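You operate a simulated robot arm through the tools that you are given. There is no shell and no other tool.

You are at the controls of a simulated two-armed robot. One attempt, no reset.

## Task
Fetch the small blue plug and set it on top of the green filter on the top of the rear bench. Then take the steel cap from the top of the rear bench and leave it on top of the orange pad there. Then open the drawer of the rear bench, fetch the small green plug and set it in the inside of the drawer of the rear bench, then shut the drawer. Then fetch the small white can and set it on the block marked full. Then take the teal collar on the upper deck of the blue trolley and put it away in the inside of the parts tray. Keep to this order.

The check looks at the end state, three seconds after you hand in, the way a careful person would. Anything else that was tipped, shoved, dropped, spilled or broken makes it a failure. Lids that push on must go on centred and level and be pressed home; caps that screw on are set level and turned clockwise until they are tight.

## Robot
Two 7-joint arms with fingered hands on one trunk, on a base that moves. Base frame: it is fixed to the floor where the robot stands at the start and does not move with it; the origin is under the middle of the robot, x ahead of it, y to its left, z up; the surface under the hand at the start is at about z = 0.9. Units: m, degrees, N and s.
The left shoulder is at the start at [0.08, 0.241, 1.467], the right one opposite. Each reaches about 1.128 m from its shoulder. Places, roughly: block marked full [-14, 1.5, 0.5]; drawer of the rear bench [0.5, -0.2, 0.7]; green filter (6x6x12 cm) [0.8, -0.2, 1]; inside of the drawer of the rear bench [0.6, -0.2, 0.7]; inside of the parts tray (20x17 cm) [-1.4, 1.88, 0.9]; orange pad (10x7x4 cm) [0.6, 0.3, 0.9]; small blue plug (3x3x3 cm) [0.7, 0.2, 0.9]; small green plug (3x3x3 cm) [0.5, 0.1, 0.9]; small white can (6x6x5 cm) [-14.8, 1.5, 0.9]; steel cap [0.75, 0, 1]; teal collar (6x6x4 cm) [-5.7, -1.5, 0.8]. Payload 4.9 kg a hand.
The TCP of each hand is the grasp point between the finger pads, 0.032 m short of the fingertips. In the tool frame z runs along the fingers and y along their closing line. The gripper opens to 0.2 m; its body begins 0.089 m behind the TCP. The gripper is a hand of 4 fingers: y runs from the thumb to the fingers, the wrist lies at [0, 0, -0.267] in the tool frame, and closing takes about 1.5 s.
Orientation is that of the tool frame in the base frame, as a unit quaternion [w, x, y, z]. With the fingers straight down and closing along the base's y, the tool's x points along the base's -x, its y along +y and its z along -z.

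## Interface
- The arms move only by the tool step_arm. It takes "left_motion", "right_motion" or both (then of equal length, played together; a hand with none holds still); each is a list of rows, each a list of 3 entries, a list of its own where there are three numbers: the turn, a rotation vector about the tool's x, y, z in degrees, then the shift along the tool's x, y, z in m, then the gripper command, from -1 (fully open) to 1 (shut), values between in proportion. In form: [[[ax, ay, az], [dx, dy, dz], gripper], ...]. A call has 1 to 20 rows; each row is the pose to reach, as a shift and turn from the pose commanded when the call began, along the tool's axes at that moment. Each row takes 0.2 s and may step no farther than 0.05 m and 8.6 degrees from the row before; otherwise, or with a gripper value out of range, the whole call is refused. Where a pose cannot be reached the arm comes as near as it can. A force on the tool above 40 N (or 10 N above the force at the start of the call, whichever is more), or a blocked arm, ends the call early, and 0.2 s more pass. Each finger travels about 0.072 m/s and halts on what it meets, pressing with about 29 N; the grip force reading is that of the motor and also rises with nothing between the fingers. The clock runs only during rows and for 0.2 s after the last one: add rows that repeat a pose to give the fingers time. It gives the time, the measured TCP pose, the force on the tool (base axes), the opening and the grip force at its end, in the units of the frame above (readings bear some noise), with the torque about the TCP (base axes, N m) and any sound that the robot's microphone picked up, and new pictures: "pictures" is both (left out), scene, wrist or none (wrist: the cameras of the hands that moved).
- Cameras (640 x 400 px; columns grow to the right, rows downward): "scene" is now at [0.0913, 0.0013, 1.6011]; the picture's right is [0.00, -1.00, 0.00], its down [-0.91, -0.00, -0.41] and it looks along [0.41, 0.00, -0.91] (base axes); focal length 214 px, centre (320, 200). "left" rides on the left gripper at [-0.069, -0.069, -0.116] in its tool frame; the picture's right is [0.71, -0.71, 0.00], its down [0.54, 0.54, -0.64] and it looks along [0.45, 0.45, 0.77] (tool axes); focal length 226 px, centre (320, 200). "right" rides on the right gripper at [0.069, -0.069, -0.116] in its tool frame; the picture's right is [0.71, 0.71, 0.00], its down [-0.54, 0.54, -0.64] and it looks along [-0.45, 0.45, 0.77] (tool axes); focal length 226 px, centre (320, 200). There is no depth. A picture from a camera that has moved, and an enlarged one, comes with that camera's place and axes in the base frame and with its lens.
- lift_body(by): slides the trunk up (or, below 0, down) by that many m; the arms and the scene camera ride with it, the base frame stays. It gives what a move gives, with no picture.
- roll_base(legs): drives the robot by 1 to 6 legs, each [ahead, left, turn to the left] in m, m and degrees, along the robot's own axes; the way and the turn of a leg run together, so that a leg with both is an arc; at most 1.5 m and 180 degrees a leg. The arms and the cameras ride along, it lands a little off, and it stops where it bumps. It gives what a move gives, and a new picture of the scene camera.
- hand_shape(shape, hand): the hand has 4 fingers and takes this shape, open, in about a second: jaw (thumb against the fingers, like two jaws); tri (thumb and two fingers); tip (a fingertip pinch); poke (one finger out to press); point (the index stretched); flat (the hand flat); cup (the hand cupped); fist (a fist). The gripper value then closes the fingers along that shape, each until it touches; the sizes above hold for jaw. It gives what a move gives, with no picture.
- aim_head(pan, tilt): turns the head with the scene camera to pan (to the left, within 86 degrees either way) and tilt (down, from -29 to 69), counted from straight ahead of the robot. It gives what a move gives, and a new picture of the scene camera.
- close_up(camera, box): a new picture of the part [left, top, right, bottom] of that camera's present view, enlarged. The clock stands still meanwhile.
- hand_in(): hands the job in; it is judged then, once.

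Nothing tells you exact positions but the pictures and the camera data. Unless the task says otherwise, let go and move clear before handing in.

The tools are called after "Call:" as a command line: name --argument value ..., lists and objects as JSON in quotes. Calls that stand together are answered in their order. step_arm: Moves the arms, as the interface text tells. Its arguments: {"type":"object","properties":{"left_motion":{"type":"array","items":{"type":"array"}},"right_motion":{"type":"array","items":{"type":"array"}},"pictures":{"type":"string","enum":["both","scene","wrist","none"]}},"required":[]} The other tools are called the same way: lift_body (by) moves the trunk up or down; hand_shape (shape, hand) gives the hand a shape; roll_base (legs) drives the base; aim_head (pan, tilt) turns the head that bears the scene camera; close_up (camera, box) takes an enlarged picture of a part of a camera's view; hand_in () hands the job in.

At the start:

```text
clock: 0.0
left_tool_pos: [0.5987, 0.317, 1.2478]
left_orientation: [-0.001, 0.0, 1.0, 0.0]
left_wrist_force: [-0.7, 0.3, -0.1]
left_ft_torque: [0.01, 0.05, 0.03]
left_opening: 0.1997
left_grip_force: 0.0
left_shape: jaw
right_tool_pos: [0.5613, -0.17, 1.2019]
right_orientation: [0.0, 0.0, 1.0, 0.0]
right_wrist_force: [-0.3, 0.2, 1.0]
right_ft_torque: [-0.02, -0.02, 0.03]
right_opening: 0.1998
right_grip_force: 0.1
right_shape: jaw
trunk travel left (down, up): [-0.375, 0.465]
robot x, y, heading: [0.002, 0.0044, 0.2]
head pan, tilt (commanded): [0.1, 65.6]
```

scene: 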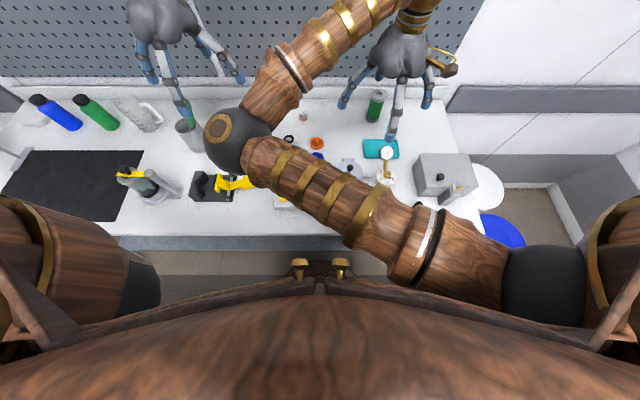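
right: 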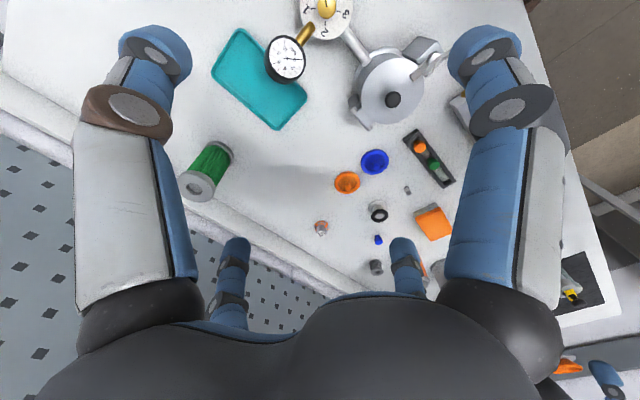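
left: 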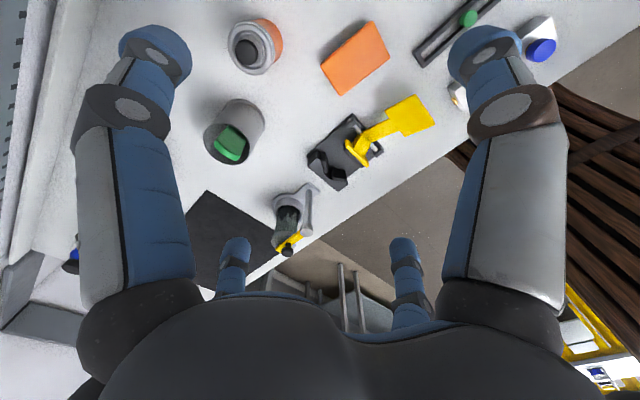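

I see a white bench with many items: a green filter toward the right, a teal tray, an orange pad, small blue/orange discs and small plugs in the middle. I'll look closer with enlarged views before moving anything.

Call:
close_up --camera "right" --box '[300, 120, 480, 290]'

Call:
close_up --camera "left" --box '[180, 0, 640, 290]'

Call:
close_up --camera "scene" --box '[240, 80, 480, 230]'

```text
2.35 times, centred on (390, 205) of right
camera zoom: at [0.4928, -0.2396, 1.3172], right [-0.71, 0.71, 0.0], down [0.54, 0.54, 0.64], along [0.45, 0.45, -0.77], focal length 532 px, centre (155, 188)
```

zoom: 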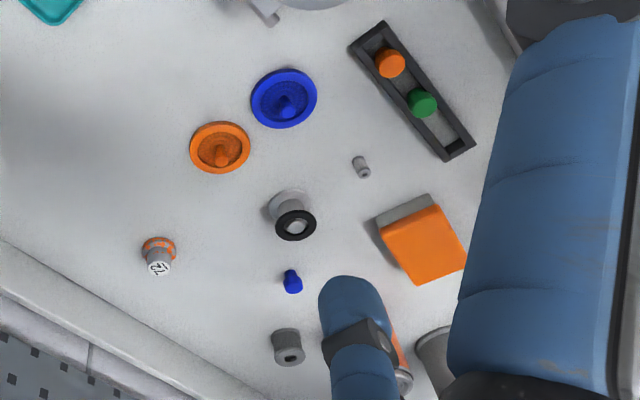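

```text
1.38 times, centred on (410, 145) of left
camera zoom: at [0.6664, 0.2471, 1.3652], right [-0.71, -0.71, 0.0], down [-0.54, 0.54, 0.64], along [-0.45, 0.45, -0.77], focal length 312 px, centre (196, 276)
```

zoom: 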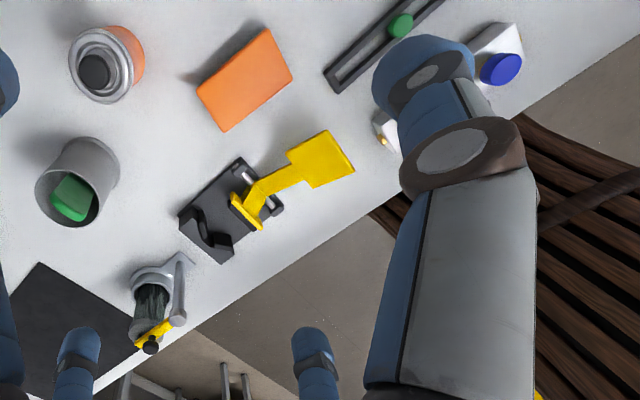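

```text
2.67 times, centred on (360, 155) of scene
camera zoom: at [0.0913, 0.0013, 1.6011], right [0.0, -1.0, 0.0], down [-0.91, 0.0, -0.41], along [0.41, 0.0, -0.91], focal length 572 px, centre (213, 320)
```

zoom: 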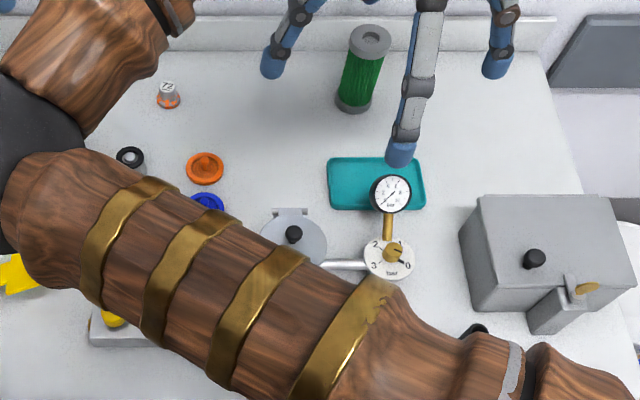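

The blue plug appears near [0.71, 0.20, 0.91], the green one sits in a black rack near [0.50, 0.08], and the orange-ringed grey thing near [0.78, 0.06] may be the steel cap. I'll see how the right hand closes in the air and look from a flatter head angle.

Call:
step_arm --right_motion '[[[0, 0, 0], [0, 0, 0], 0], [[0, 0, 0], [0, 0, 0], 0.3], [[0, 0, 0], [0, 0, 0], 0.6], [[0, 0, 0], [0, 0, 0], 0.6], [[0, 0, 0], [0, 0, 0], 0.6], [[0, 0, 0], [0, 0, 0], 0.6], [[0, 0, 0], [0, 0, 0], 0.6]]' --pictures "both"

Call:
aim_head --pan 0 --tilt 45

```text
clock: 1.6
left_tool_pos: [0.5983, 0.317, 1.2471]
left_orientation: [0.0, 0.001, 1.0, -0.001]
left_wrist_force: [0.2, 0.3, 0.4]
left_ft_torque: [-0.01, -0.02, 0.02]
left_opening: 0.1996
left_grip_force: 0.1
left_shape: jaw
right_tool_pos: [0.5616, -0.1716, 1.2016]
right_orientation: [0.0, 0.0, 1.0, 0.0]
right_wrist_force: [-0.9, 0.3, -1.0]
right_ft_torque: [0.02, -0.01, 0.01]
right_opening: 0.04
right_grip_force: 0.0
right_shape: jaw
trunk travel left (down, up): [-0.375, 0.465]
robot x, y, heading: [0.0018, -0.0044, 0.1]
head pan, tilt (commanded): [0.1, 65.6]
camera scene: at [0.0913, 0.0013, 1.6011], right [0.0, -1.0, 0.0], down [-0.91, 0.0, -0.41], along [0.41, 0.0, -0.91], focal length 214 px, centre (320, 200)
camera right: at [0.4928, -0.2396, 1.3172], right [-0.71, 0.71, 0.0], down [0.54, 0.54, 0.64], along [0.45, 0.45, -0.77], focal length 226 px, centre (320, 200)
```

scene: 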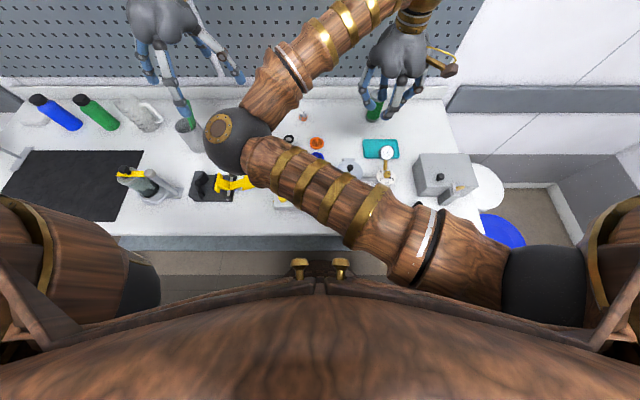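
right: 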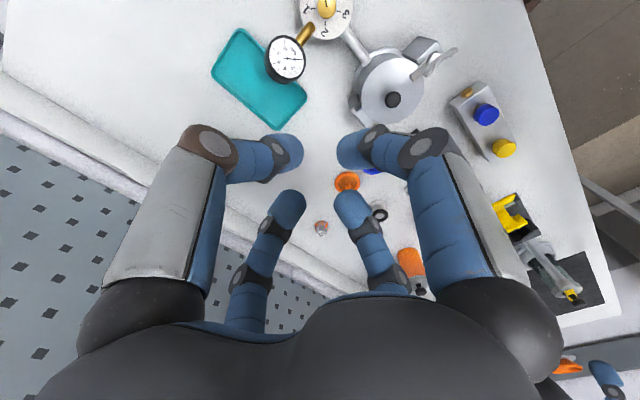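

```text
clock: 2.4
left_tool_pos: [0.5989, 0.3168, 1.2474]
left_orientation: [0.0, 0.001, 1.0, 0.0]
left_wrist_force: [0.0, 0.3, -0.1]
left_ft_torque: [0.02, 0.01, -0.01]
left_opening: 0.1998
left_grip_force: 0.1
left_shape: jaw
right_tool_pos: [0.5613, -0.1711, 1.2016]
right_orientation: [0.0, -0.001, 1.0, 0.0]
right_wrist_force: [-0.1, -0.8, 0.6]
right_ft_torque: [-0.01, 0.03, 0.01]
right_opening: 0.0403
right_grip_force: 0.0
right_shape: jaw
trunk travel left (down, up): [-0.375, 0.465]
robot x, y, heading: [-0.001, 0.0011, 0.1]
head pan, tilt (commanded): [0.0, 45.0]
camera scene: at [0.1126, 0.0012, 1.6267], right [0.0, -1.0, 0.0], down [-0.71, 0.0, -0.71], along [0.71, 0.0, -0.71], focal length 214 px, centre (320, 200)
```

scene: 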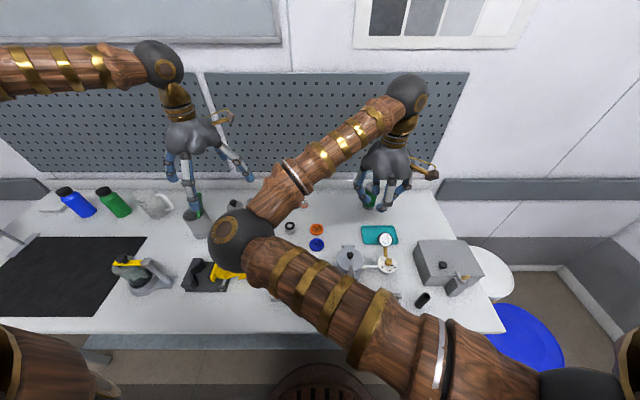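

The hand closes radially with four fingers, and the right elbow blocks much of the head camera's view. I'll lift the right arm away to the right so I can see the bench.

Call:
step_arm --right_motion '[[[0, 0, 0], [0.0, 0, -0.04], 0.6], [[0, 0, 0], [0.0, -0.03, -0.075], 0.6], [[0, 0, 0], [0.0, -0.07, -0.1], 0.6], [[0, 0, 0], [0.01, -0.115, -0.115], 0.6], [[0, 0, 0], [0.02, -0.16, -0.13], 0.6], [[0, 0, 0], [0.03, -0.205, -0.14], 0.6], [[0, 0, 0], [0.04, -0.25, -0.15], 0.6], [[0, 0, 0], [0.05, -0.295, -0.16], 0.6], [[0, 0, 0], [0.06, -0.34, -0.17], 0.6], [[0, 0, 0], [0.08, -0.38, -0.17], 0.6]]' --pictures "both"

```text
clock: 4.6
left_tool_pos: [0.5993, 0.3147, 1.2481]
left_orientation: [0.0, 0.0, 1.0, 0.001]
left_wrist_force: [-0.3, -0.7, 0.2]
left_ft_torque: [0.05, -0.02, 0.0]
left_opening: 0.1998
left_grip_force: 0.0
left_shape: jaw
right_tool_pos: [0.4789, -0.554, 1.3717]
right_orientation: [0.0, 0.0, 1.0, 0.001]
right_wrist_force: [-1.0, 0.1, -0.1]
right_ft_torque: [0.06, -0.02, 0.02]
right_opening: 0.0404
right_grip_force: 0.0
right_shape: jaw
trunk travel left (down, up): [-0.375, 0.465]
robot x, y, heading: [0.0024, 0.0023, 0.2]
head pan, tilt (commanded): [0.0, 45.0]
camera scene: at [0.1118, -0.0018, 1.6268], right [0.0, -1.0, 0.0], down [-0.71, 0.0, -0.71], along [0.71, 0.0, -0.71], focal length 214 px, centre (320, 200)
camera right: at [0.4116, -0.6223, 1.4866], right [-0.71, 0.71, 0.0], down [0.54, 0.54, 0.64], along [0.45, 0.46, -0.77], focal length 226 px, centre (320, 200)
```

scene: 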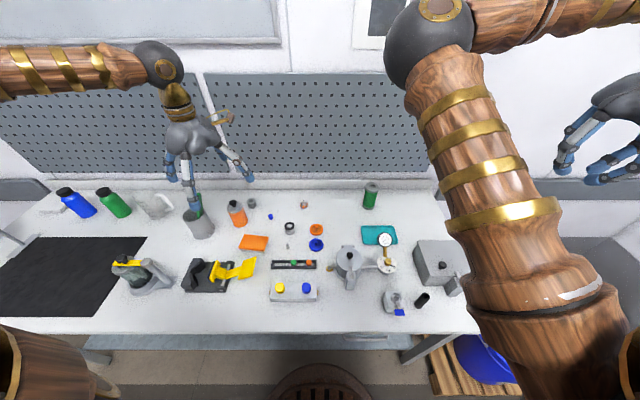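
right: 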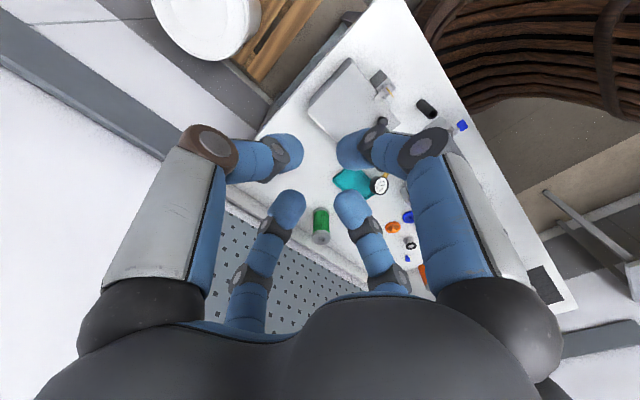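

The bench is in full view now. I'll enlarge the middle portion to recognise the cap, plugs, pad, filter and drawer.

Call:
close_up --camera "scene" --box '[220, 180, 400, 300]'

Call:
close_up --camera "scene" --box '[230, 180, 330, 240]'

Call:
close_up --camera "scene" --box '[60, 290, 480, 400]'

Call:
close_up --camera "left" --box '[200, 0, 420, 140]'

```text
3.33 times, centred on (310, 240) of scene
camera zoom: at [0.1118, -0.0018, 1.6268], right [0.0, -1.0, 0.0], down [-0.71, 0.0, -0.71], along [0.71, 0.0, -0.71], focal length 715 px, centre (353, 67)
```

zoom: 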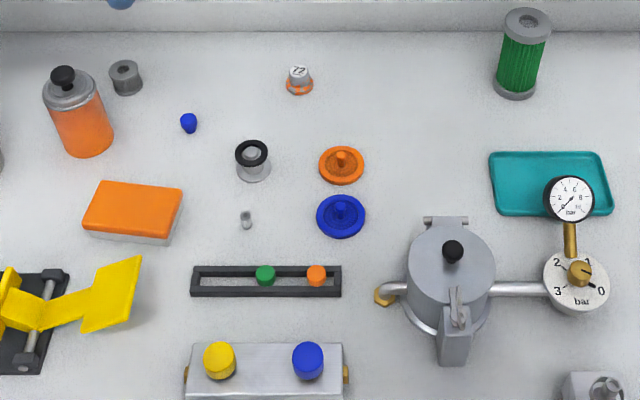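

```text
6.40 times, centred on (280, 210) of scene
camera zoom: at [0.1118, -0.0018, 1.6268], right [0.0, -1.0, 0.0], down [-0.71, 0.0, -0.71], along [0.71, 0.0, -0.71], focal length 1373 px, centre (576, 136)
```

zoom: 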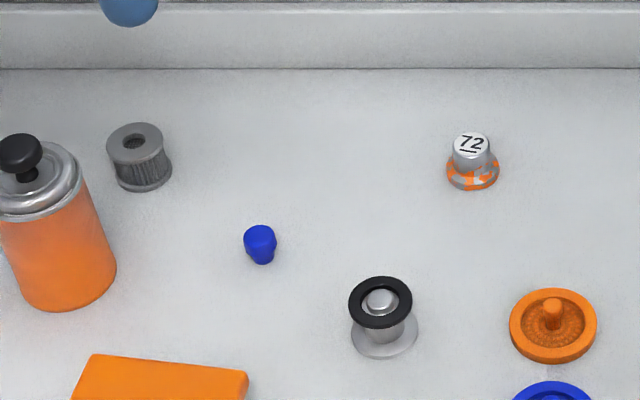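

```text
1.52 times, centred on (270, 345) of scene
camera zoom: at [0.1118, -0.0018, 1.6268], right [0.0, -1.0, 0.0], down [-0.71, 0.0, -0.71], along [0.71, 0.0, -0.71], focal length 327 px, centre (396, -21)
```

zoom: 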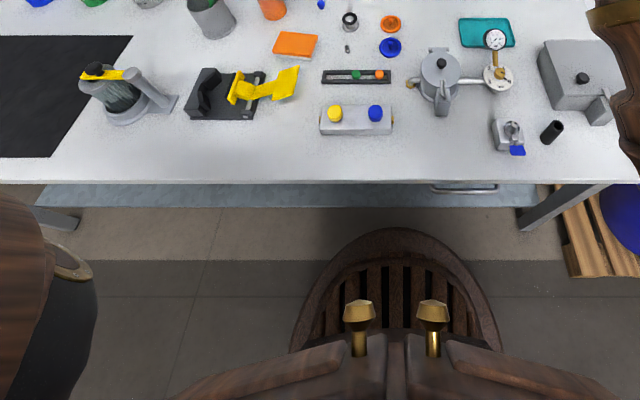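

```text
2.86 times, centred on (310, 70) of left
camera zoom: at [0.6656, 0.2448, 1.3661], right [-0.71, -0.71, 0.0], down [-0.54, 0.54, 0.64], along [-0.45, 0.46, -0.77], focal length 646 px, centre (349, 571)
```

zoom: 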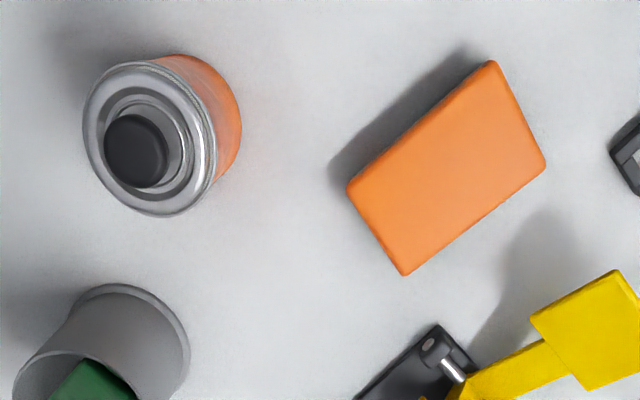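

I need a sharper look at the "72" item, the blue plug and the others to be sure which is the steel cap.

Call:
close_up --camera "scene" --box '[290, 192, 322, 212]'

Call:
close_up --camera "scene" --box '[262, 206, 302, 231]'

Call:
close_up --camera "scene" --box '[262, 235, 326, 275]'

Call:
close_up --camera "scene" --box '[330, 220, 410, 270]'

```text
16.00 times, centred on (306, 202) of scene
camera zoom: at [0.1118, -0.0018, 1.6268], right [0.0, -1.0, 0.0], down [-0.71, 0.0, -0.71], along [0.71, 0.0, -0.71], focal length 3432 px, centre (544, 168)
```

zoom: 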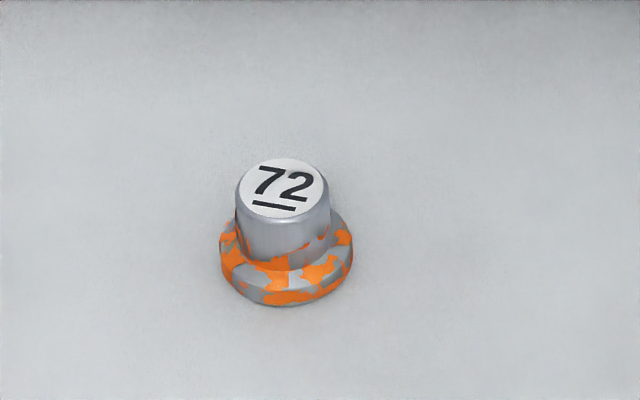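

```text
16.00 times, centred on (282, 218) of scene
camera zoom: at [0.1118, -0.0018, 1.6268], right [0.0, -1.0, 0.0], down [-0.71, 0.0, -0.71], along [0.71, 0.0, -0.71], focal length 3432 px, centre (928, -96)
```

zoom: 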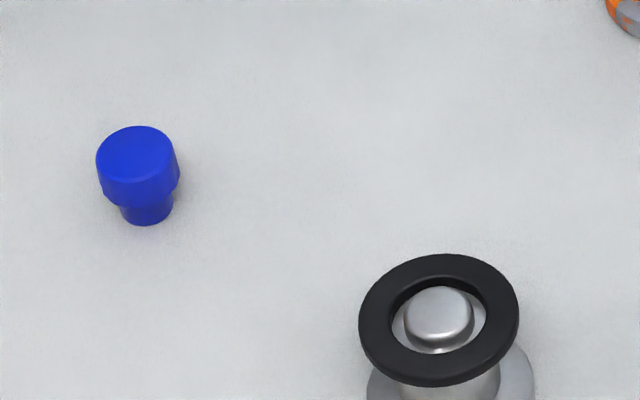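

```text
10.00 times, centred on (294, 255) of scene
camera zoom: at [0.1118, -0.0018, 1.6268], right [0.0, -1.0, 0.0], down [-0.71, 0.0, -0.71], along [0.71, 0.0, -0.71], focal length 2145 px, centre (580, -350)
```

zoom: 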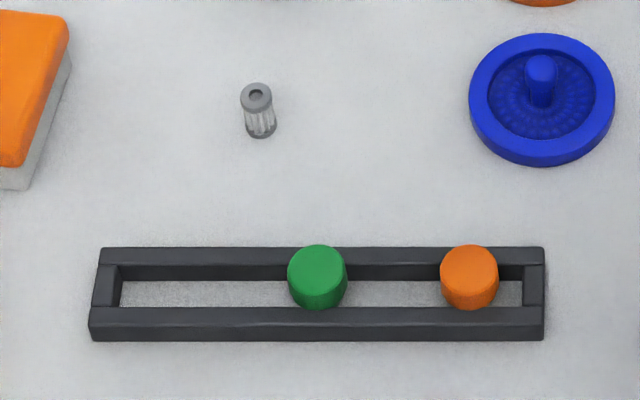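

```text
8.00 times, centred on (370, 245) of scene
camera zoom: at [0.1118, -0.0018, 1.6268], right [0.0, -1.0, 0.0], down [-0.71, 0.0, -0.71], along [0.71, 0.0, -0.71], focal length 1716 px, centre (-80, -160)
```

zoom: 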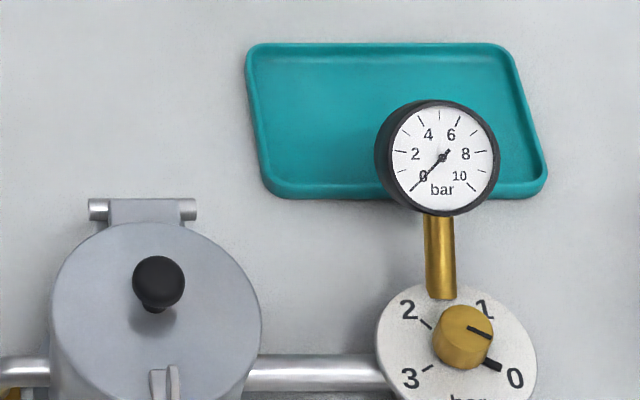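

The "72" item is a steel cap with worn orange paint, and the blue plug stands head-up on a thin stem near [0.717, 0.21]. I'll check the filter top and try the "tip" shape on the left hand.

Call:
close_up --camera "scene" --box '[350, 175, 390, 215]'

Call:
hand_shape --shape "tip" --hand "left"

Call:
close_up --camera "left" --box '[0, 0, 640, 400]'

```text
10.00 times, centred on (370, 195) of scene
camera zoom: at [0.1118, -0.0018, 1.6268], right [0.0, -1.0, 0.0], down [-0.71, 0.0, -0.71], along [0.71, 0.0, -0.71], focal length 2145 px, centre (-180, 250)
```

zoom: 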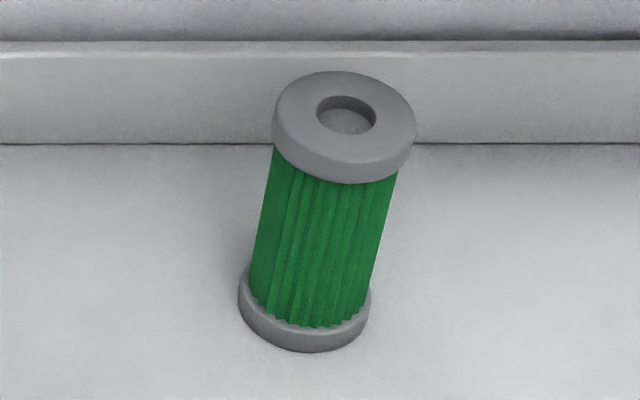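

```text
clock: 5.5
left_tool_pos: [0.5984, 0.3167, 1.2472]
left_orientation: [0.0, 0.0, 1.0, 0.001]
left_wrist_force: [-0.6, 0.5, -0.7]
left_ft_torque: [-0.02, 0.04, -0.01]
left_opening: 0.2001
left_grip_force: 0.0
left_shape: tip
right_tool_pos: [0.4811, -0.5485, 1.372]
right_orientation: [0.0, 0.0, 1.0, 0.0]
right_wrist_force: [-0.1, 0.6, -0.2]
right_ft_torque: [-0.03, -0.02, 0.04]
right_opening: 0.0404
right_grip_force: 0.0
right_shape: jaw
trunk travel left (down, up): [-0.375, 0.465]
robot x, y, heading: [0.0004, -0.0013, -0.2]
head pan, tilt (commanded): [0.0, 45.0]
```

```text
1.00 times, centred on (320, 200) of left (not enlarged: the box is as wide or as high as the picture)
camera zoom: at [0.6666, 0.2476, 1.365], right [-0.71, -0.71, 0.0], down [-0.54, 0.54, 0.64], along [-0.46, 0.45, -0.77], focal length 226 px, centre (320, 200)
```

zoom: 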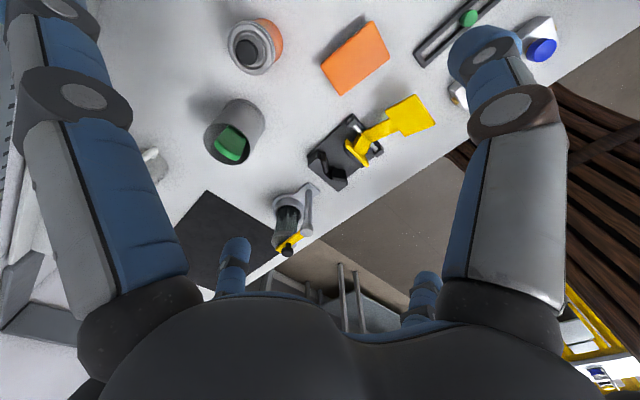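

The filter's top has a shallow recess, which suits the plug's stem. I'll put the left hand back in jaw, partly closed, and bring it above the blue plug to look with its wrist camera.

Call:
hand_shape --shape "jaw" --hand "left"

Call:
step_arm --left_motion '[[[0, 0, 0], [-0.03, -0.027, 0], 0.3], [[0, 0, 0], [-0.06, -0.054, 0], 0.3], [[0, 0, 0], [-0.09, -0.082, 0.0], 0.3], [[0, 0, 0], [-0.1175, -0.1085, 0.02], 0.3], [[0, 0, 0], [-0.1175, -0.1085, 0.06], 0.3], [[0, 0, 0], [-0.1175, -0.1085, 0.1], 0.3], [[0, 0, 0], [-0.1175, -0.1085, 0.14], 0.3], [[0, 0, 0], [-0.1175, -0.1085, 0.17], 0.3], [[0, 0, 0], [-0.1175, -0.1085, 0.17], 0.3], [[0, 0, 0], [-0.1175, -0.1085, 0.17], 0.3]]' --pictures "both"

```text
clock: 6.4
left_tool_pos: [0.5985, 0.316, 1.2475]
left_orientation: [-0.001, 0.0, 1.0, 0.0]
left_wrist_force: [0.2, -0.4, -0.9]
left_ft_torque: [0.02, -0.03, 0.02]
left_opening: 0.2002
left_grip_force: 0.0
left_shape: jaw
right_tool_pos: [0.4805, -0.55, 1.3718]
right_orientation: [0.0, 0.0, 1.0, 0.0]
right_wrist_force: [-0.1, 1.1, -0.5]
right_ft_torque: [0.0, 0.01, 0.01]
right_opening: 0.0403
right_grip_force: 0.0
right_shape: jaw
trunk travel left (down, up): [-0.375, 0.465]
robot x, y, heading: [0.0013, -0.0024, -0.4]
head pan, tilt (commanded): [0.0, 45.0]
```

```text
clock: 8.6
left_tool_pos: [0.7161, 0.2069, 1.0764]
left_orientation: [0.0, 0.0, 1.0, 0.0]
left_wrist_force: [0.3, -0.4, -0.9]
left_ft_torque: [0.03, 0.02, 0.0]
left_opening: 0.0704
left_grip_force: 0.0
left_shape: jaw
right_tool_pos: [0.4816, -0.5517, 1.3715]
right_orientation: [0.0, 0.0, 1.0, 0.0]
right_wrist_force: [-0.4, 0.9, 0.3]
right_ft_torque: [0.01, 0.02, 0.0]
right_opening: 0.0401
right_grip_force: 0.0
right_shape: jaw
trunk travel left (down, up): [-0.375, 0.465]
robot x, y, heading: [0.001, -0.002, 0.1]
head pan, tilt (commanded): [0.0, 45.0]
camera scene: at [0.1131, 0.0006, 1.6267], right [0.0, -1.0, 0.0], down [-0.71, 0.0, -0.71], along [0.71, 0.0, -0.71], focal length 214 px, centre (320, 200)
camera left: at [0.784, 0.1382, 1.1946], right [-0.71, -0.71, 0.0], down [-0.54, 0.54, 0.64], along [-0.46, 0.45, -0.77], focal length 226 px, centre (320, 200)
```

scene: 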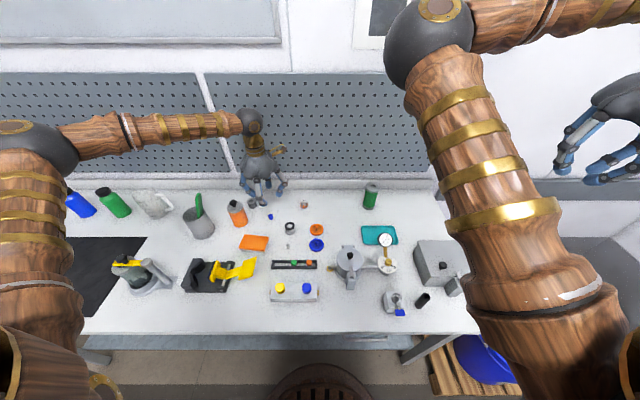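
left: 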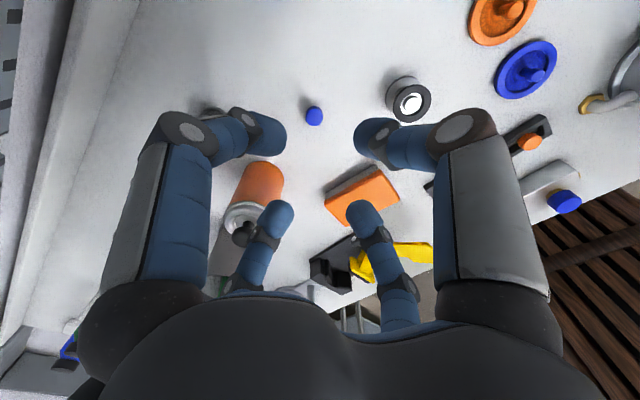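

Call:
close_up --camera "left" --box '[280, 90, 360, 140]'

```text
8.00 times, centred on (320, 115) of left
camera zoom: at [0.784, 0.1382, 1.1946], right [-0.71, -0.71, 0.0], down [-0.54, 0.54, 0.64], along [-0.46, 0.45, -0.77], focal length 1808 px, centre (320, 880)
```

zoom: 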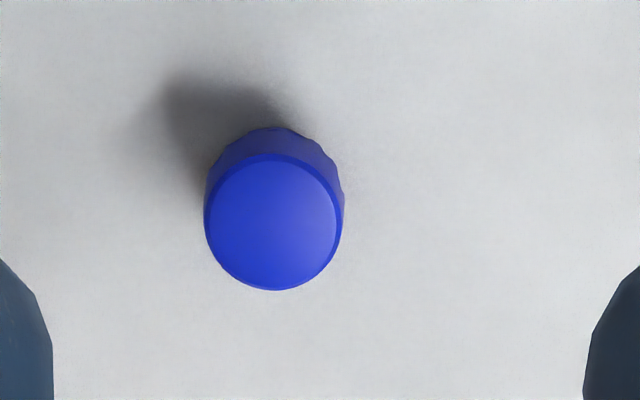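

The plug's head top is at about [0.721, 0.212, 0.923]. I'll centre on it and descend until the fingertips are around its head, then check.

Call:
step_arm --left_motion '[[[0, 0, 0], [-0.005, 0.004, 0.03], 0.3], [[0, 0, 0], [-0.005, 0.004, 0.06], 0.3], [[0, 0, 0], [-0.005, 0.004, 0.09], 0.35], [[0, 0, 0], [-0.005, 0.004, 0.11], 0.4], [[0, 0, 0], [-0.005, 0.004, 0.12], 0.4], [[0, 0, 0], [-0.005, 0.004, 0.12], 0.4]]' --pictures "both"

Call:
close_up --camera "scene" --box '[240, 180, 304, 230]'

Call:
close_up --camera "left" --box '[240, 90, 400, 240]'

```text
clock: 10.0
left_tool_pos: [0.7217, 0.2123, 0.957]
left_orientation: [0.0, 0.0, 1.0, 0.0]
left_wrist_force: [0.7, -0.6, -0.5]
left_ft_torque: [0.03, 0.03, 0.0]
left_opening: 0.0603
left_grip_force: 0.0
left_shape: jaw
right_tool_pos: [0.4801, -0.5509, 1.3728]
right_orientation: [0.0, 0.0, 1.0, 0.001]
right_wrist_force: [-0.4, -0.4, 0.2]
right_ft_torque: [0.0, 0.01, 0.0]
right_opening: 0.0402
right_grip_force: 0.1
right_shape: jaw
trunk travel left (down, up): [-0.375, 0.465]
robot x, y, heading: [-0.0029, 0.0011, 0.3]
head pan, tilt (commanded): [0.0, 45.0]
camera scene: at [0.1124, 0.001, 1.6268], right [0.0, -1.0, 0.0], down [-0.71, 0.0, -0.71], along [0.71, 0.0, -0.71], focal length 214 px, centre (320, 200)
camera left: at [0.789, 0.1428, 1.0752], right [-0.71, -0.71, 0.0], down [-0.54, 0.54, 0.64], along [-0.45, 0.45, -0.77], focal length 226 px, centre (320, 200)
```

scene: 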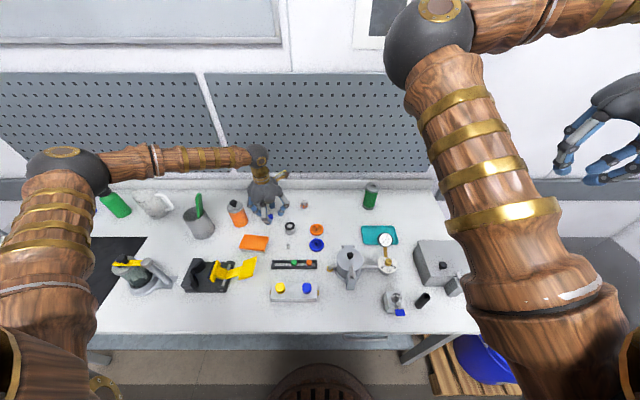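
left: 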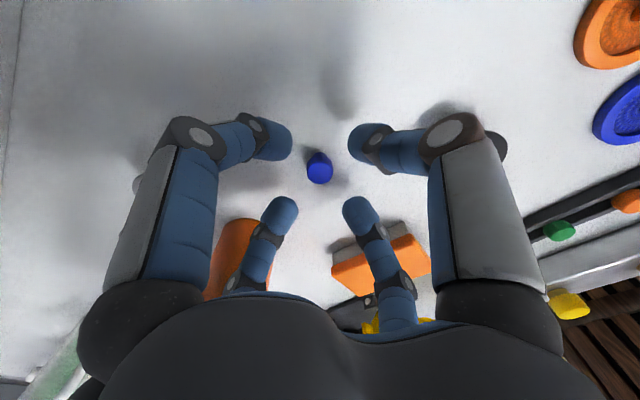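

```text
8.00 times, centred on (272, 205) of scene
camera zoom: at [0.1124, 0.001, 1.6268], right [0.0, -1.0, 0.0], down [-0.71, 0.0, -0.71], along [0.71, 0.0, -0.71], focal length 1716 px, centre (704, 160)
```

zoom: 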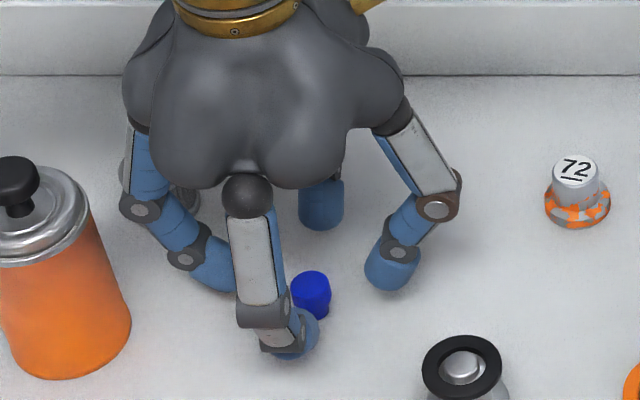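

```text
2.67 times, centred on (320, 165) of left
camera zoom: at [0.789, 0.1428, 1.0752], right [-0.71, -0.71, 0.0], down [-0.54, 0.54, 0.64], along [-0.45, 0.45, -0.77], focal length 603 px, centre (320, 293)
```

zoom: 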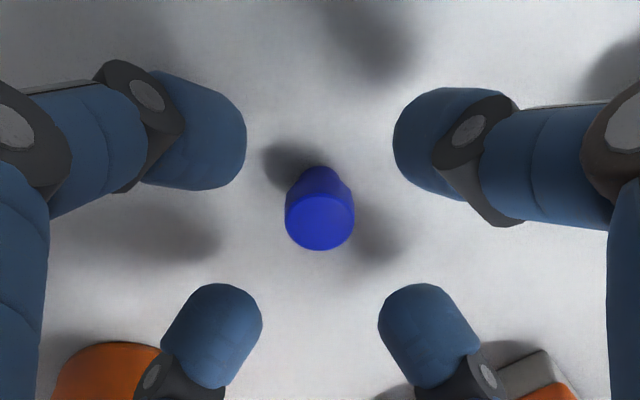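

The plug is centred between the fingers. I'll go down the last 14 mm and close gently.

Call:
step_arm --left_motion '[[[0, 0, 0], [0, 0, 0.007], 0.4], [[0, 0, 0], [0, 0, 0.014], 0.4], [[0, 0, 0], [0, 0, 0.014], 0.55], [[0, 0, 0], [0, 0, 0.014], 0.65], [[0, 0, 0], [0, 0, 0.014], 0.75], [[0, 0, 0], [0, 0, 0.014], 0.85], [[0, 0, 0], [0, 0, 0.014], 1.0], [[0, 0, 0], [0, 0, 0.014], 1.0], [[0, 0, 0], [0, 0, 0.014], 1.0]]' --pictures "wrist"

Call:
close_up --camera "left" --box '[240, 90, 400, 240]'

```text
clock: 12.0
left_tool_pos: [0.7209, 0.2115, 0.9444]
left_orientation: [0.0, 0.0, 1.0, 0.0]
left_wrist_force: [0.1, 0.5, -1.0]
left_ft_torque: [0.0, 0.0, -0.01]
left_opening: 0.0154
left_grip_force: 29.5
left_shape: jaw
right_tool_pos: [0.4808, -0.5506, 1.3722]
right_orientation: [0.0, 0.001, 1.0, 0.0]
right_wrist_force: [-0.4, 0.5, -0.8]
right_ft_torque: [0.0, 0.01, 0.01]
right_opening: 0.0404
right_grip_force: 0.0
right_shape: jaw
trunk travel left (down, up): [-0.375, 0.465]
robot x, y, heading: [-0.0034, -0.0015, -0.0]
head pan, tilt (commanded): [0.0, 45.0]
camera left: at [0.7889, 0.1429, 1.0611], right [-0.71, -0.71, 0.0], down [-0.54, 0.54, 0.64], along [-0.45, 0.45, -0.77], focal length 226 px, centre (320, 200)
```

left: 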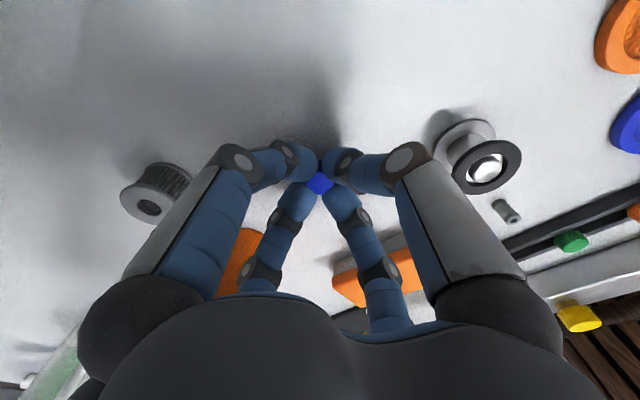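

```text
2.67 times, centred on (320, 165) of left
camera zoom: at [0.7889, 0.1429, 1.0611], right [-0.71, -0.71, 0.0], down [-0.54, 0.54, 0.64], along [-0.45, 0.45, -0.77], focal length 603 px, centre (320, 293)
```

zoom: 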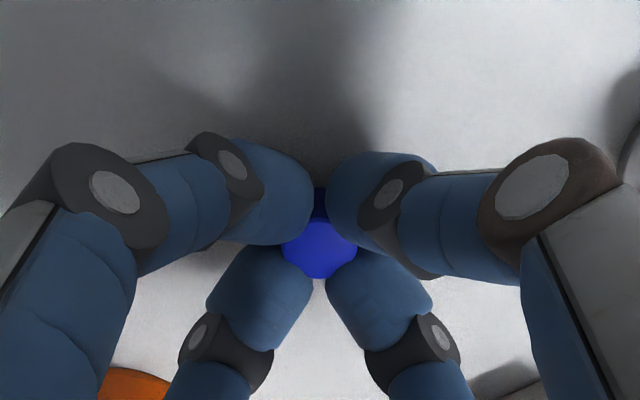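

The plug is gripped (opening 0.015). I'll lift it straight up and look at the right arm's placement before crossing to the filter.

Call:
step_arm --left_motion '[[[0, 0, 0], [0, 0, -0.02], 1.0], [[0, 0, 0], [0, 0, -0.06], 1.0], [[0, 0, 0], [0, 0, -0.1], 1.0], [[0, 0, 0], [0, 0, -0.14], 1.0], [[0, 0, 0], [0, 0, -0.18], 1.0], [[0, 0, 0], [0, 0, -0.2], 1.0]]' --pictures "wrist"

Call:
aim_head --pan -30 --tilt 15

```text
clock: 13.4
left_tool_pos: [0.7206, 0.2113, 1.1438]
left_orientation: [0.0, -0.001, 1.0, 0.0]
left_wrist_force: [0.1, 0.2, 0.1]
left_ft_torque: [0.02, 0.04, 0.02]
left_opening: 0.0154
left_grip_force: 29.3
left_shape: jaw
right_tool_pos: [0.4806, -0.5505, 1.3725]
right_orientation: [0.0, 0.0, 1.0, 0.001]
right_wrist_force: [-0.8, -0.8, -0.4]
right_ft_torque: [-0.01, -0.01, 0.0]
right_opening: 0.0402
right_grip_force: 0.0
right_shape: jaw
trunk travel left (down, up): [-0.375, 0.465]
robot x, y, heading: [0.0009, 0.0039, -0.0]
head pan, tilt (commanded): [0.0, 45.0]
camera left: at [0.7886, 0.142, 1.2613], right [-0.71, -0.71, 0.0], down [-0.54, 0.54, 0.64], along [-0.45, 0.46, -0.77], focal length 226 px, centre (320, 200)
```

left: 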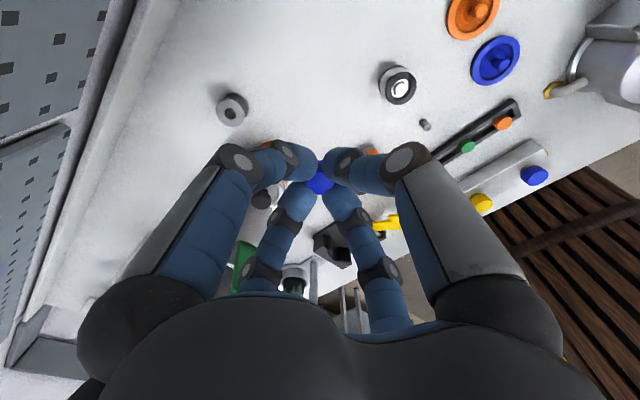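

```text
clock: 14.4
left_tool_pos: [0.7206, 0.2102, 1.1432]
left_orientation: [0.0, 0.0, 1.0, 0.001]
left_wrist_force: [-0.4, 0.5, -0.6]
left_ft_torque: [0.01, -0.03, 0.0]
left_opening: 0.0155
left_grip_force: 28.9
left_shape: jaw
right_tool_pos: [0.4811, -0.5518, 1.3718]
right_orientation: [0.001, 0.0, 1.0, 0.0]
right_wrist_force: [-0.4, 0.8, -0.8]
right_ft_torque: [-0.02, 0.02, -0.02]
right_opening: 0.0404
right_grip_force: 0.0
right_shape: jaw
trunk travel left (down, up): [-0.375, 0.465]
robot x, y, heading: [0.0005, -0.0013, -0.1]
head pan, tilt (commanded): [-30.0, 15.0]
camera scene: at [0.1123, -0.0455, 1.6735], right [-0.5, -0.87, 0.0], down [-0.23, 0.13, -0.97], along [0.84, -0.48, -0.26], focal length 214 px, centre (320, 200)
```

scene: 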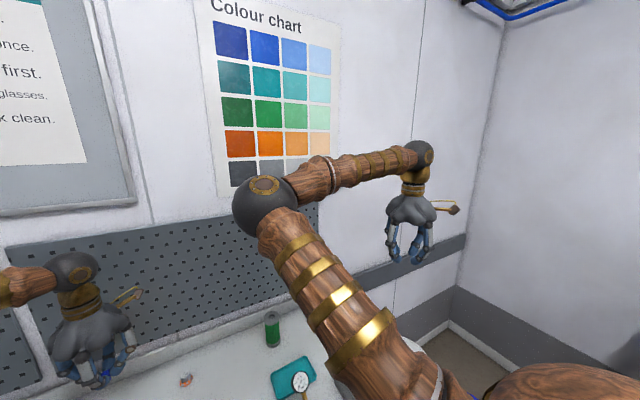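

The right elbow is at about [0.53, -0.16, 1.55], well above the left arm's path. I'll carry the plug across to above the filter.

Call:
step_arm --left_motion '[[[0, 0, 0], [-0.008, -0.04, 0], 1.0], [[0, 0, 0], [-0.016, -0.084, 0], 1.0], [[0, 0, 0], [-0.024, -0.128, 0], 1.0], [[0, 0, 0], [-0.032, -0.172, 0], 1.0], [[0, 0, 0], [-0.04, -0.216, 0], 1.0], [[0, 0, 0], [-0.048, -0.26, 0], 1.0], [[0, 0, 0], [-0.056, -0.304, 0], 1.0], [[0, 0, 0], [-0.064, -0.348, 0], 1.0], [[0, 0, 0], [-0.07, -0.392, 0], 1.0], [[0, 0, 0], [-0.076, -0.425, 0], 1.0], [[0, 0, 0], [-0.076, -0.437, 0], 1.0], [[0, 0, 0], [-0.076, -0.437, 0], 1.0]]' --pictures "wrist"

Call:
aim_head --pan 0 --tilt 45

Call:
close_up --camera "left" --box '[240, 80, 400, 230]'

```text
clock: 17.0
left_tool_pos: [0.797, -0.225, 1.1432]
left_orientation: [0.0, 0.0, 1.0, 0.0]
left_wrist_force: [0.5, 0.6, -0.3]
left_ft_torque: [-0.03, 0.02, 0.0]
left_opening: 0.0155
left_grip_force: 29.2
left_shape: jaw
right_tool_pos: [0.4817, -0.5495, 1.3722]
right_orientation: [0.001, 0.0, 1.0, 0.001]
right_wrist_force: [-0.1, 0.4, -0.9]
right_ft_torque: [0.0, -0.01, -0.02]
right_opening: 0.0403
right_grip_force: 0.0
right_shape: jaw
trunk travel left (down, up): [-0.375, 0.465]
robot x, y, heading: [-0.002, -0.0001, 0.1]
head pan, tilt (commanded): [-30.0, 15.0]
camera left: at [0.865, -0.2941, 1.2611], right [-0.71, -0.71, 0.0], down [-0.54, 0.54, 0.64], along [-0.46, 0.45, -0.77], focal length 226 px, centre (320, 200)
```

left: 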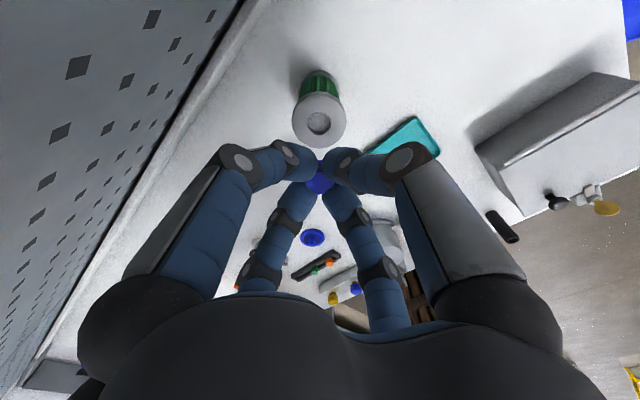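

```text
clock: 17.9
left_tool_pos: [0.7969, -0.2248, 1.1428]
left_orientation: [0.0, -0.001, 1.0, 0.0]
left_wrist_force: [0.1, -1.0, -0.3]
left_ft_torque: [0.01, 0.0, -0.02]
left_opening: 0.0155
left_grip_force: 28.8
left_shape: jaw
right_tool_pos: [0.4809, -0.5511, 1.3728]
right_orientation: [0.0, 0.0, 1.0, 0.0]
right_wrist_force: [-0.4, -0.7, -0.2]
right_ft_torque: [0.02, 0.03, -0.03]
right_opening: 0.0403
right_grip_force: 0.1
right_shape: jaw
trunk travel left (down, up): [-0.375, 0.465]
robot x, y, heading: [-0.0035, -0.002, 0.1]
head pan, tilt (commanded): [0.0, 45.0]
camera scene: at [0.1127, 0.0005, 1.6268], right [0.0, -1.0, 0.0], down [-0.71, 0.0, -0.71], along [0.71, 0.0, -0.71], focal length 214 px, centre (320, 200)
```

scene: 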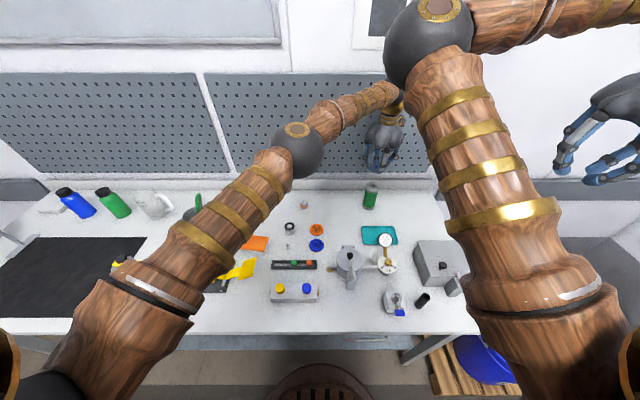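

```text
2.67 times, centred on (320, 155) of left
camera zoom: at [0.8646, -0.2952, 1.2611], right [-0.71, -0.71, 0.0], down [-0.54, 0.54, 0.64], along [-0.45, 0.45, -0.77], focal length 603 px, centre (320, 320)
```

zoom: 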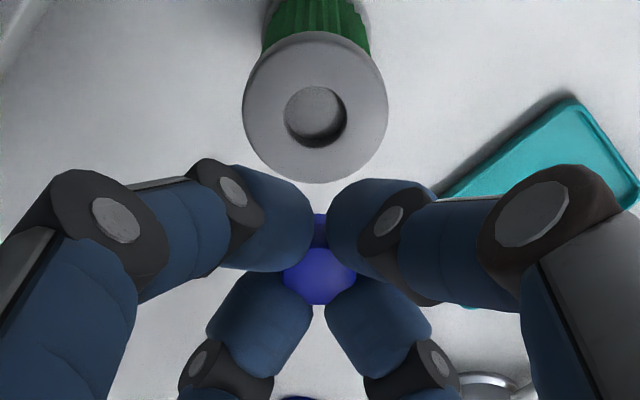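

Call:
close_up --camera "left" --box '[285, 80, 349, 130]'

Call:
close_up --camera "scene" --box '[350, 140, 414, 215]'

```text
8.00 times, centred on (317, 105) of left
camera zoom: at [0.8646, -0.2952, 1.2611], right [-0.71, -0.71, 0.0], down [-0.54, 0.54, 0.64], along [-0.45, 0.45, -0.77], focal length 1808 px, centre (344, 960)
```

zoom: 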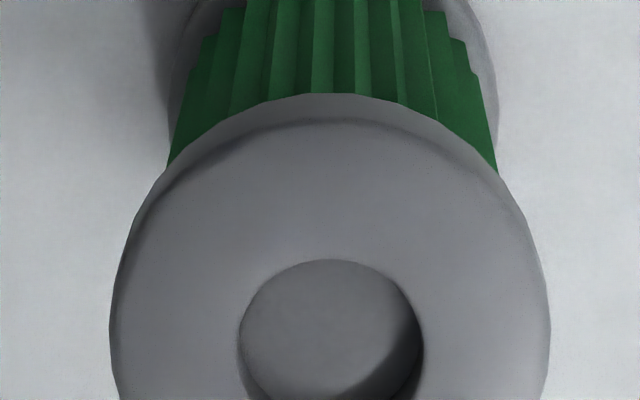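

```text
5.33 times, centred on (382, 178) of scene
camera zoom: at [0.1127, 0.0005, 1.6268], right [0.0, -1.0, 0.0], down [-0.71, 0.0, -0.71], along [0.71, 0.0, -0.71], focal length 1144 px, centre (-11, 320)
```

zoom: 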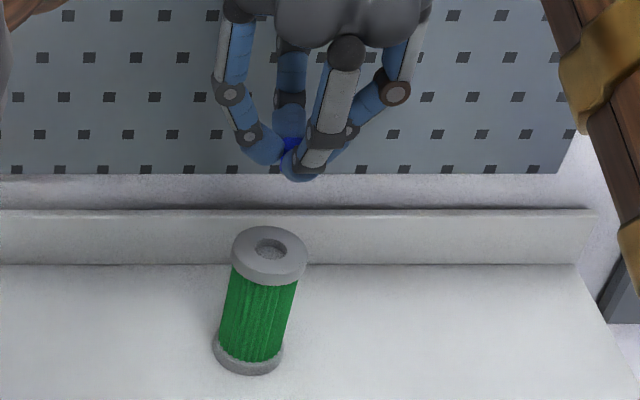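

The filter's recess centre is at about [0.804, -0.229], top near z 1.022. I'll shift 6.7 mm ahead and 4 mm right, lower part way, and check alignment.

Call:
step_arm --left_motion '[[[0, 0, 0], [-0.0067, -0.0041, 0.02], 1.0], [[0, 0, 0], [-0.0067, -0.0041, 0.04], 1.0], [[0, 0, 0], [-0.0067, -0.0041, 0.06], 1.0], [[0, 0, 0], [-0.0067, -0.0041, 0.06], 1.0]]' --pictures "none"

Call:
close_up --camera "left" --box '[240, 80, 400, 230]'

Call:
close_up --camera "scene" --box '[350, 160, 398, 210]'

```text
clock: 18.9
left_tool_pos: [0.8036, -0.2292, 1.0834]
left_orientation: [0.0, 0.0, 1.0, 0.0]
left_wrist_force: [0.0, -0.1, -0.1]
left_ft_torque: [0.0, 0.0, -0.02]
left_opening: 0.0154
left_grip_force: 28.5
left_shape: jaw
right_tool_pos: [0.4805, -0.5502, 1.3713]
right_orientation: [0.0, -0.001, 1.0, 0.0]
right_wrist_force: [0.4, 1.0, 1.1]
right_ft_torque: [0.06, -0.02, 0.01]
right_opening: 0.0403
right_grip_force: 0.0
right_shape: jaw
trunk travel left (down, up): [-0.375, 0.465]
robot x, y, heading: [0.0033, -0.0017, 0.2]
head pan, tilt (commanded): [0.0, 45.0]
```

```text
2.67 times, centred on (320, 155) of left
camera zoom: at [0.8717, -0.2995, 1.2009], right [-0.71, -0.71, 0.0], down [-0.54, 0.54, 0.64], along [-0.45, 0.46, -0.77], focal length 603 px, centre (320, 320)
```

zoom: 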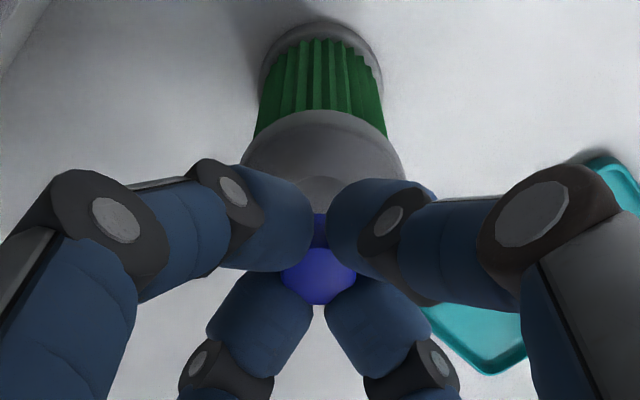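

```text
8.00 times, centred on (374, 185) of scene
camera zoom: at [0.1123, -0.0001, 1.6268], right [0.0, -1.0, 0.0], down [-0.71, 0.0, -0.71], along [0.71, 0.0, -0.71], focal length 1716 px, centre (-112, 320)
```

zoom: 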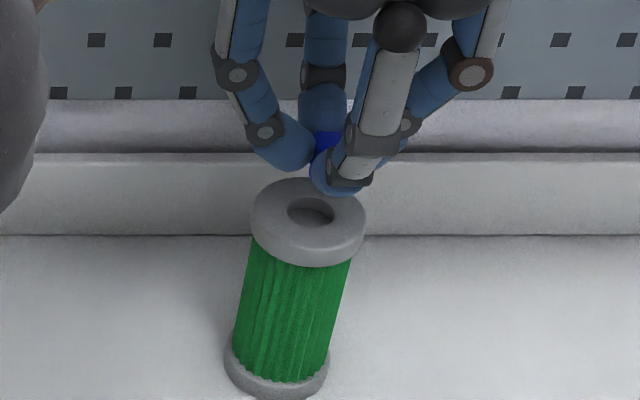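

Alignment looks good. I'll lower in small steps, watching the wrist force for contact.

Call:
step_arm --left_motion '[[[0, 0, 0], [0, 0, 0.008], 1.0], [[0, 0, 0], [0, 0, 0.014], 1.0], [[0, 0, 0], [0, 0, 0.017], 1.0], [[0, 0, 0], [0, 0, 0.017], 1.0]]' --pictures "none"

Call:
close_up --camera "scene" --box '[350, 160, 398, 210]'

Call:
close_up --camera "left" --box '[280, 120, 360, 220]'

```text
clock: 19.9
left_tool_pos: [0.8042, -0.2291, 1.0656]
left_orientation: [0.0, 0.0, 1.0, 0.0]
left_wrist_force: [0.1, 0.4, -0.4]
left_ft_torque: [0.02, -0.02, -0.01]
left_opening: 0.0153
left_grip_force: 28.9
left_shape: jaw
right_tool_pos: [0.4809, -0.5496, 1.3715]
right_orientation: [0.0, 0.0, 1.0, 0.0]
right_wrist_force: [0.1, 0.2, -0.5]
right_ft_torque: [0.02, 0.02, -0.05]
right_opening: 0.0402
right_grip_force: 0.1
right_shape: jaw
trunk travel left (down, up): [-0.375, 0.465]
robot x, y, heading: [0.0016, 0.0017, 0.1]
head pan, tilt (commanded): [0.0, 45.0]
```

```text
8.00 times, centred on (374, 185) of scene
camera zoom: at [0.1129, 0.0009, 1.6267], right [0.0, -1.0, 0.0], down [-0.71, 0.0, -0.71], along [0.71, 0.0, -0.71], focal length 1716 px, centre (-112, 320)
```

zoom: 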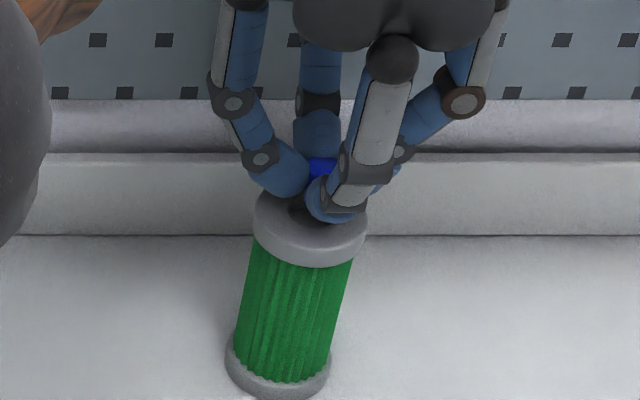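

```text
4.00 times, centred on (320, 170) of left
camera zoom: at [0.8717, -0.2988, 1.1836], right [-0.71, -0.71, 0.0], down [-0.54, 0.54, 0.64], along [-0.46, 0.45, -0.77], focal length 904 px, centre (320, 320)
```

zoom: 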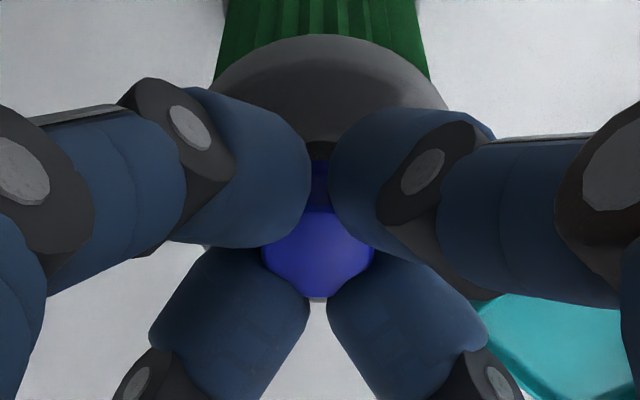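

Call:
step_arm --left_motion '[[[0, 0, 0], [0, 0, 0.0015], 1.0], [[0, 0, 0], [0, 0, 0.003], 1.0], [[0, 0, 0], [0, 0, 0.003], 1.0]]' --pictures "none"

```text
clock: 20.7
left_tool_pos: [0.8044, -0.2291, 1.0632]
left_orientation: [0.0, 0.001, 1.0, 0.0]
left_wrist_force: [0.0, 0.4, 0.7]
left_ft_torque: [0.0, 0.01, -0.01]
left_opening: 0.0155
left_grip_force: 29.3
left_shape: jaw
right_tool_pos: [0.4822, -0.5513, 1.3713]
right_orientation: [-0.001, 0.0, 1.0, 0.0]
right_wrist_force: [-0.9, -0.4, -1.4]
right_ft_torque: [0.0, 0.0, -0.05]
right_opening: 0.0405
right_grip_force: 0.0
right_shape: jaw
trunk travel left (down, up): [-0.375, 0.465]
robot x, y, heading: [-0.0011, 0.0006, -0.1]
head pan, tilt (commanded): [0.0, 45.0]
```

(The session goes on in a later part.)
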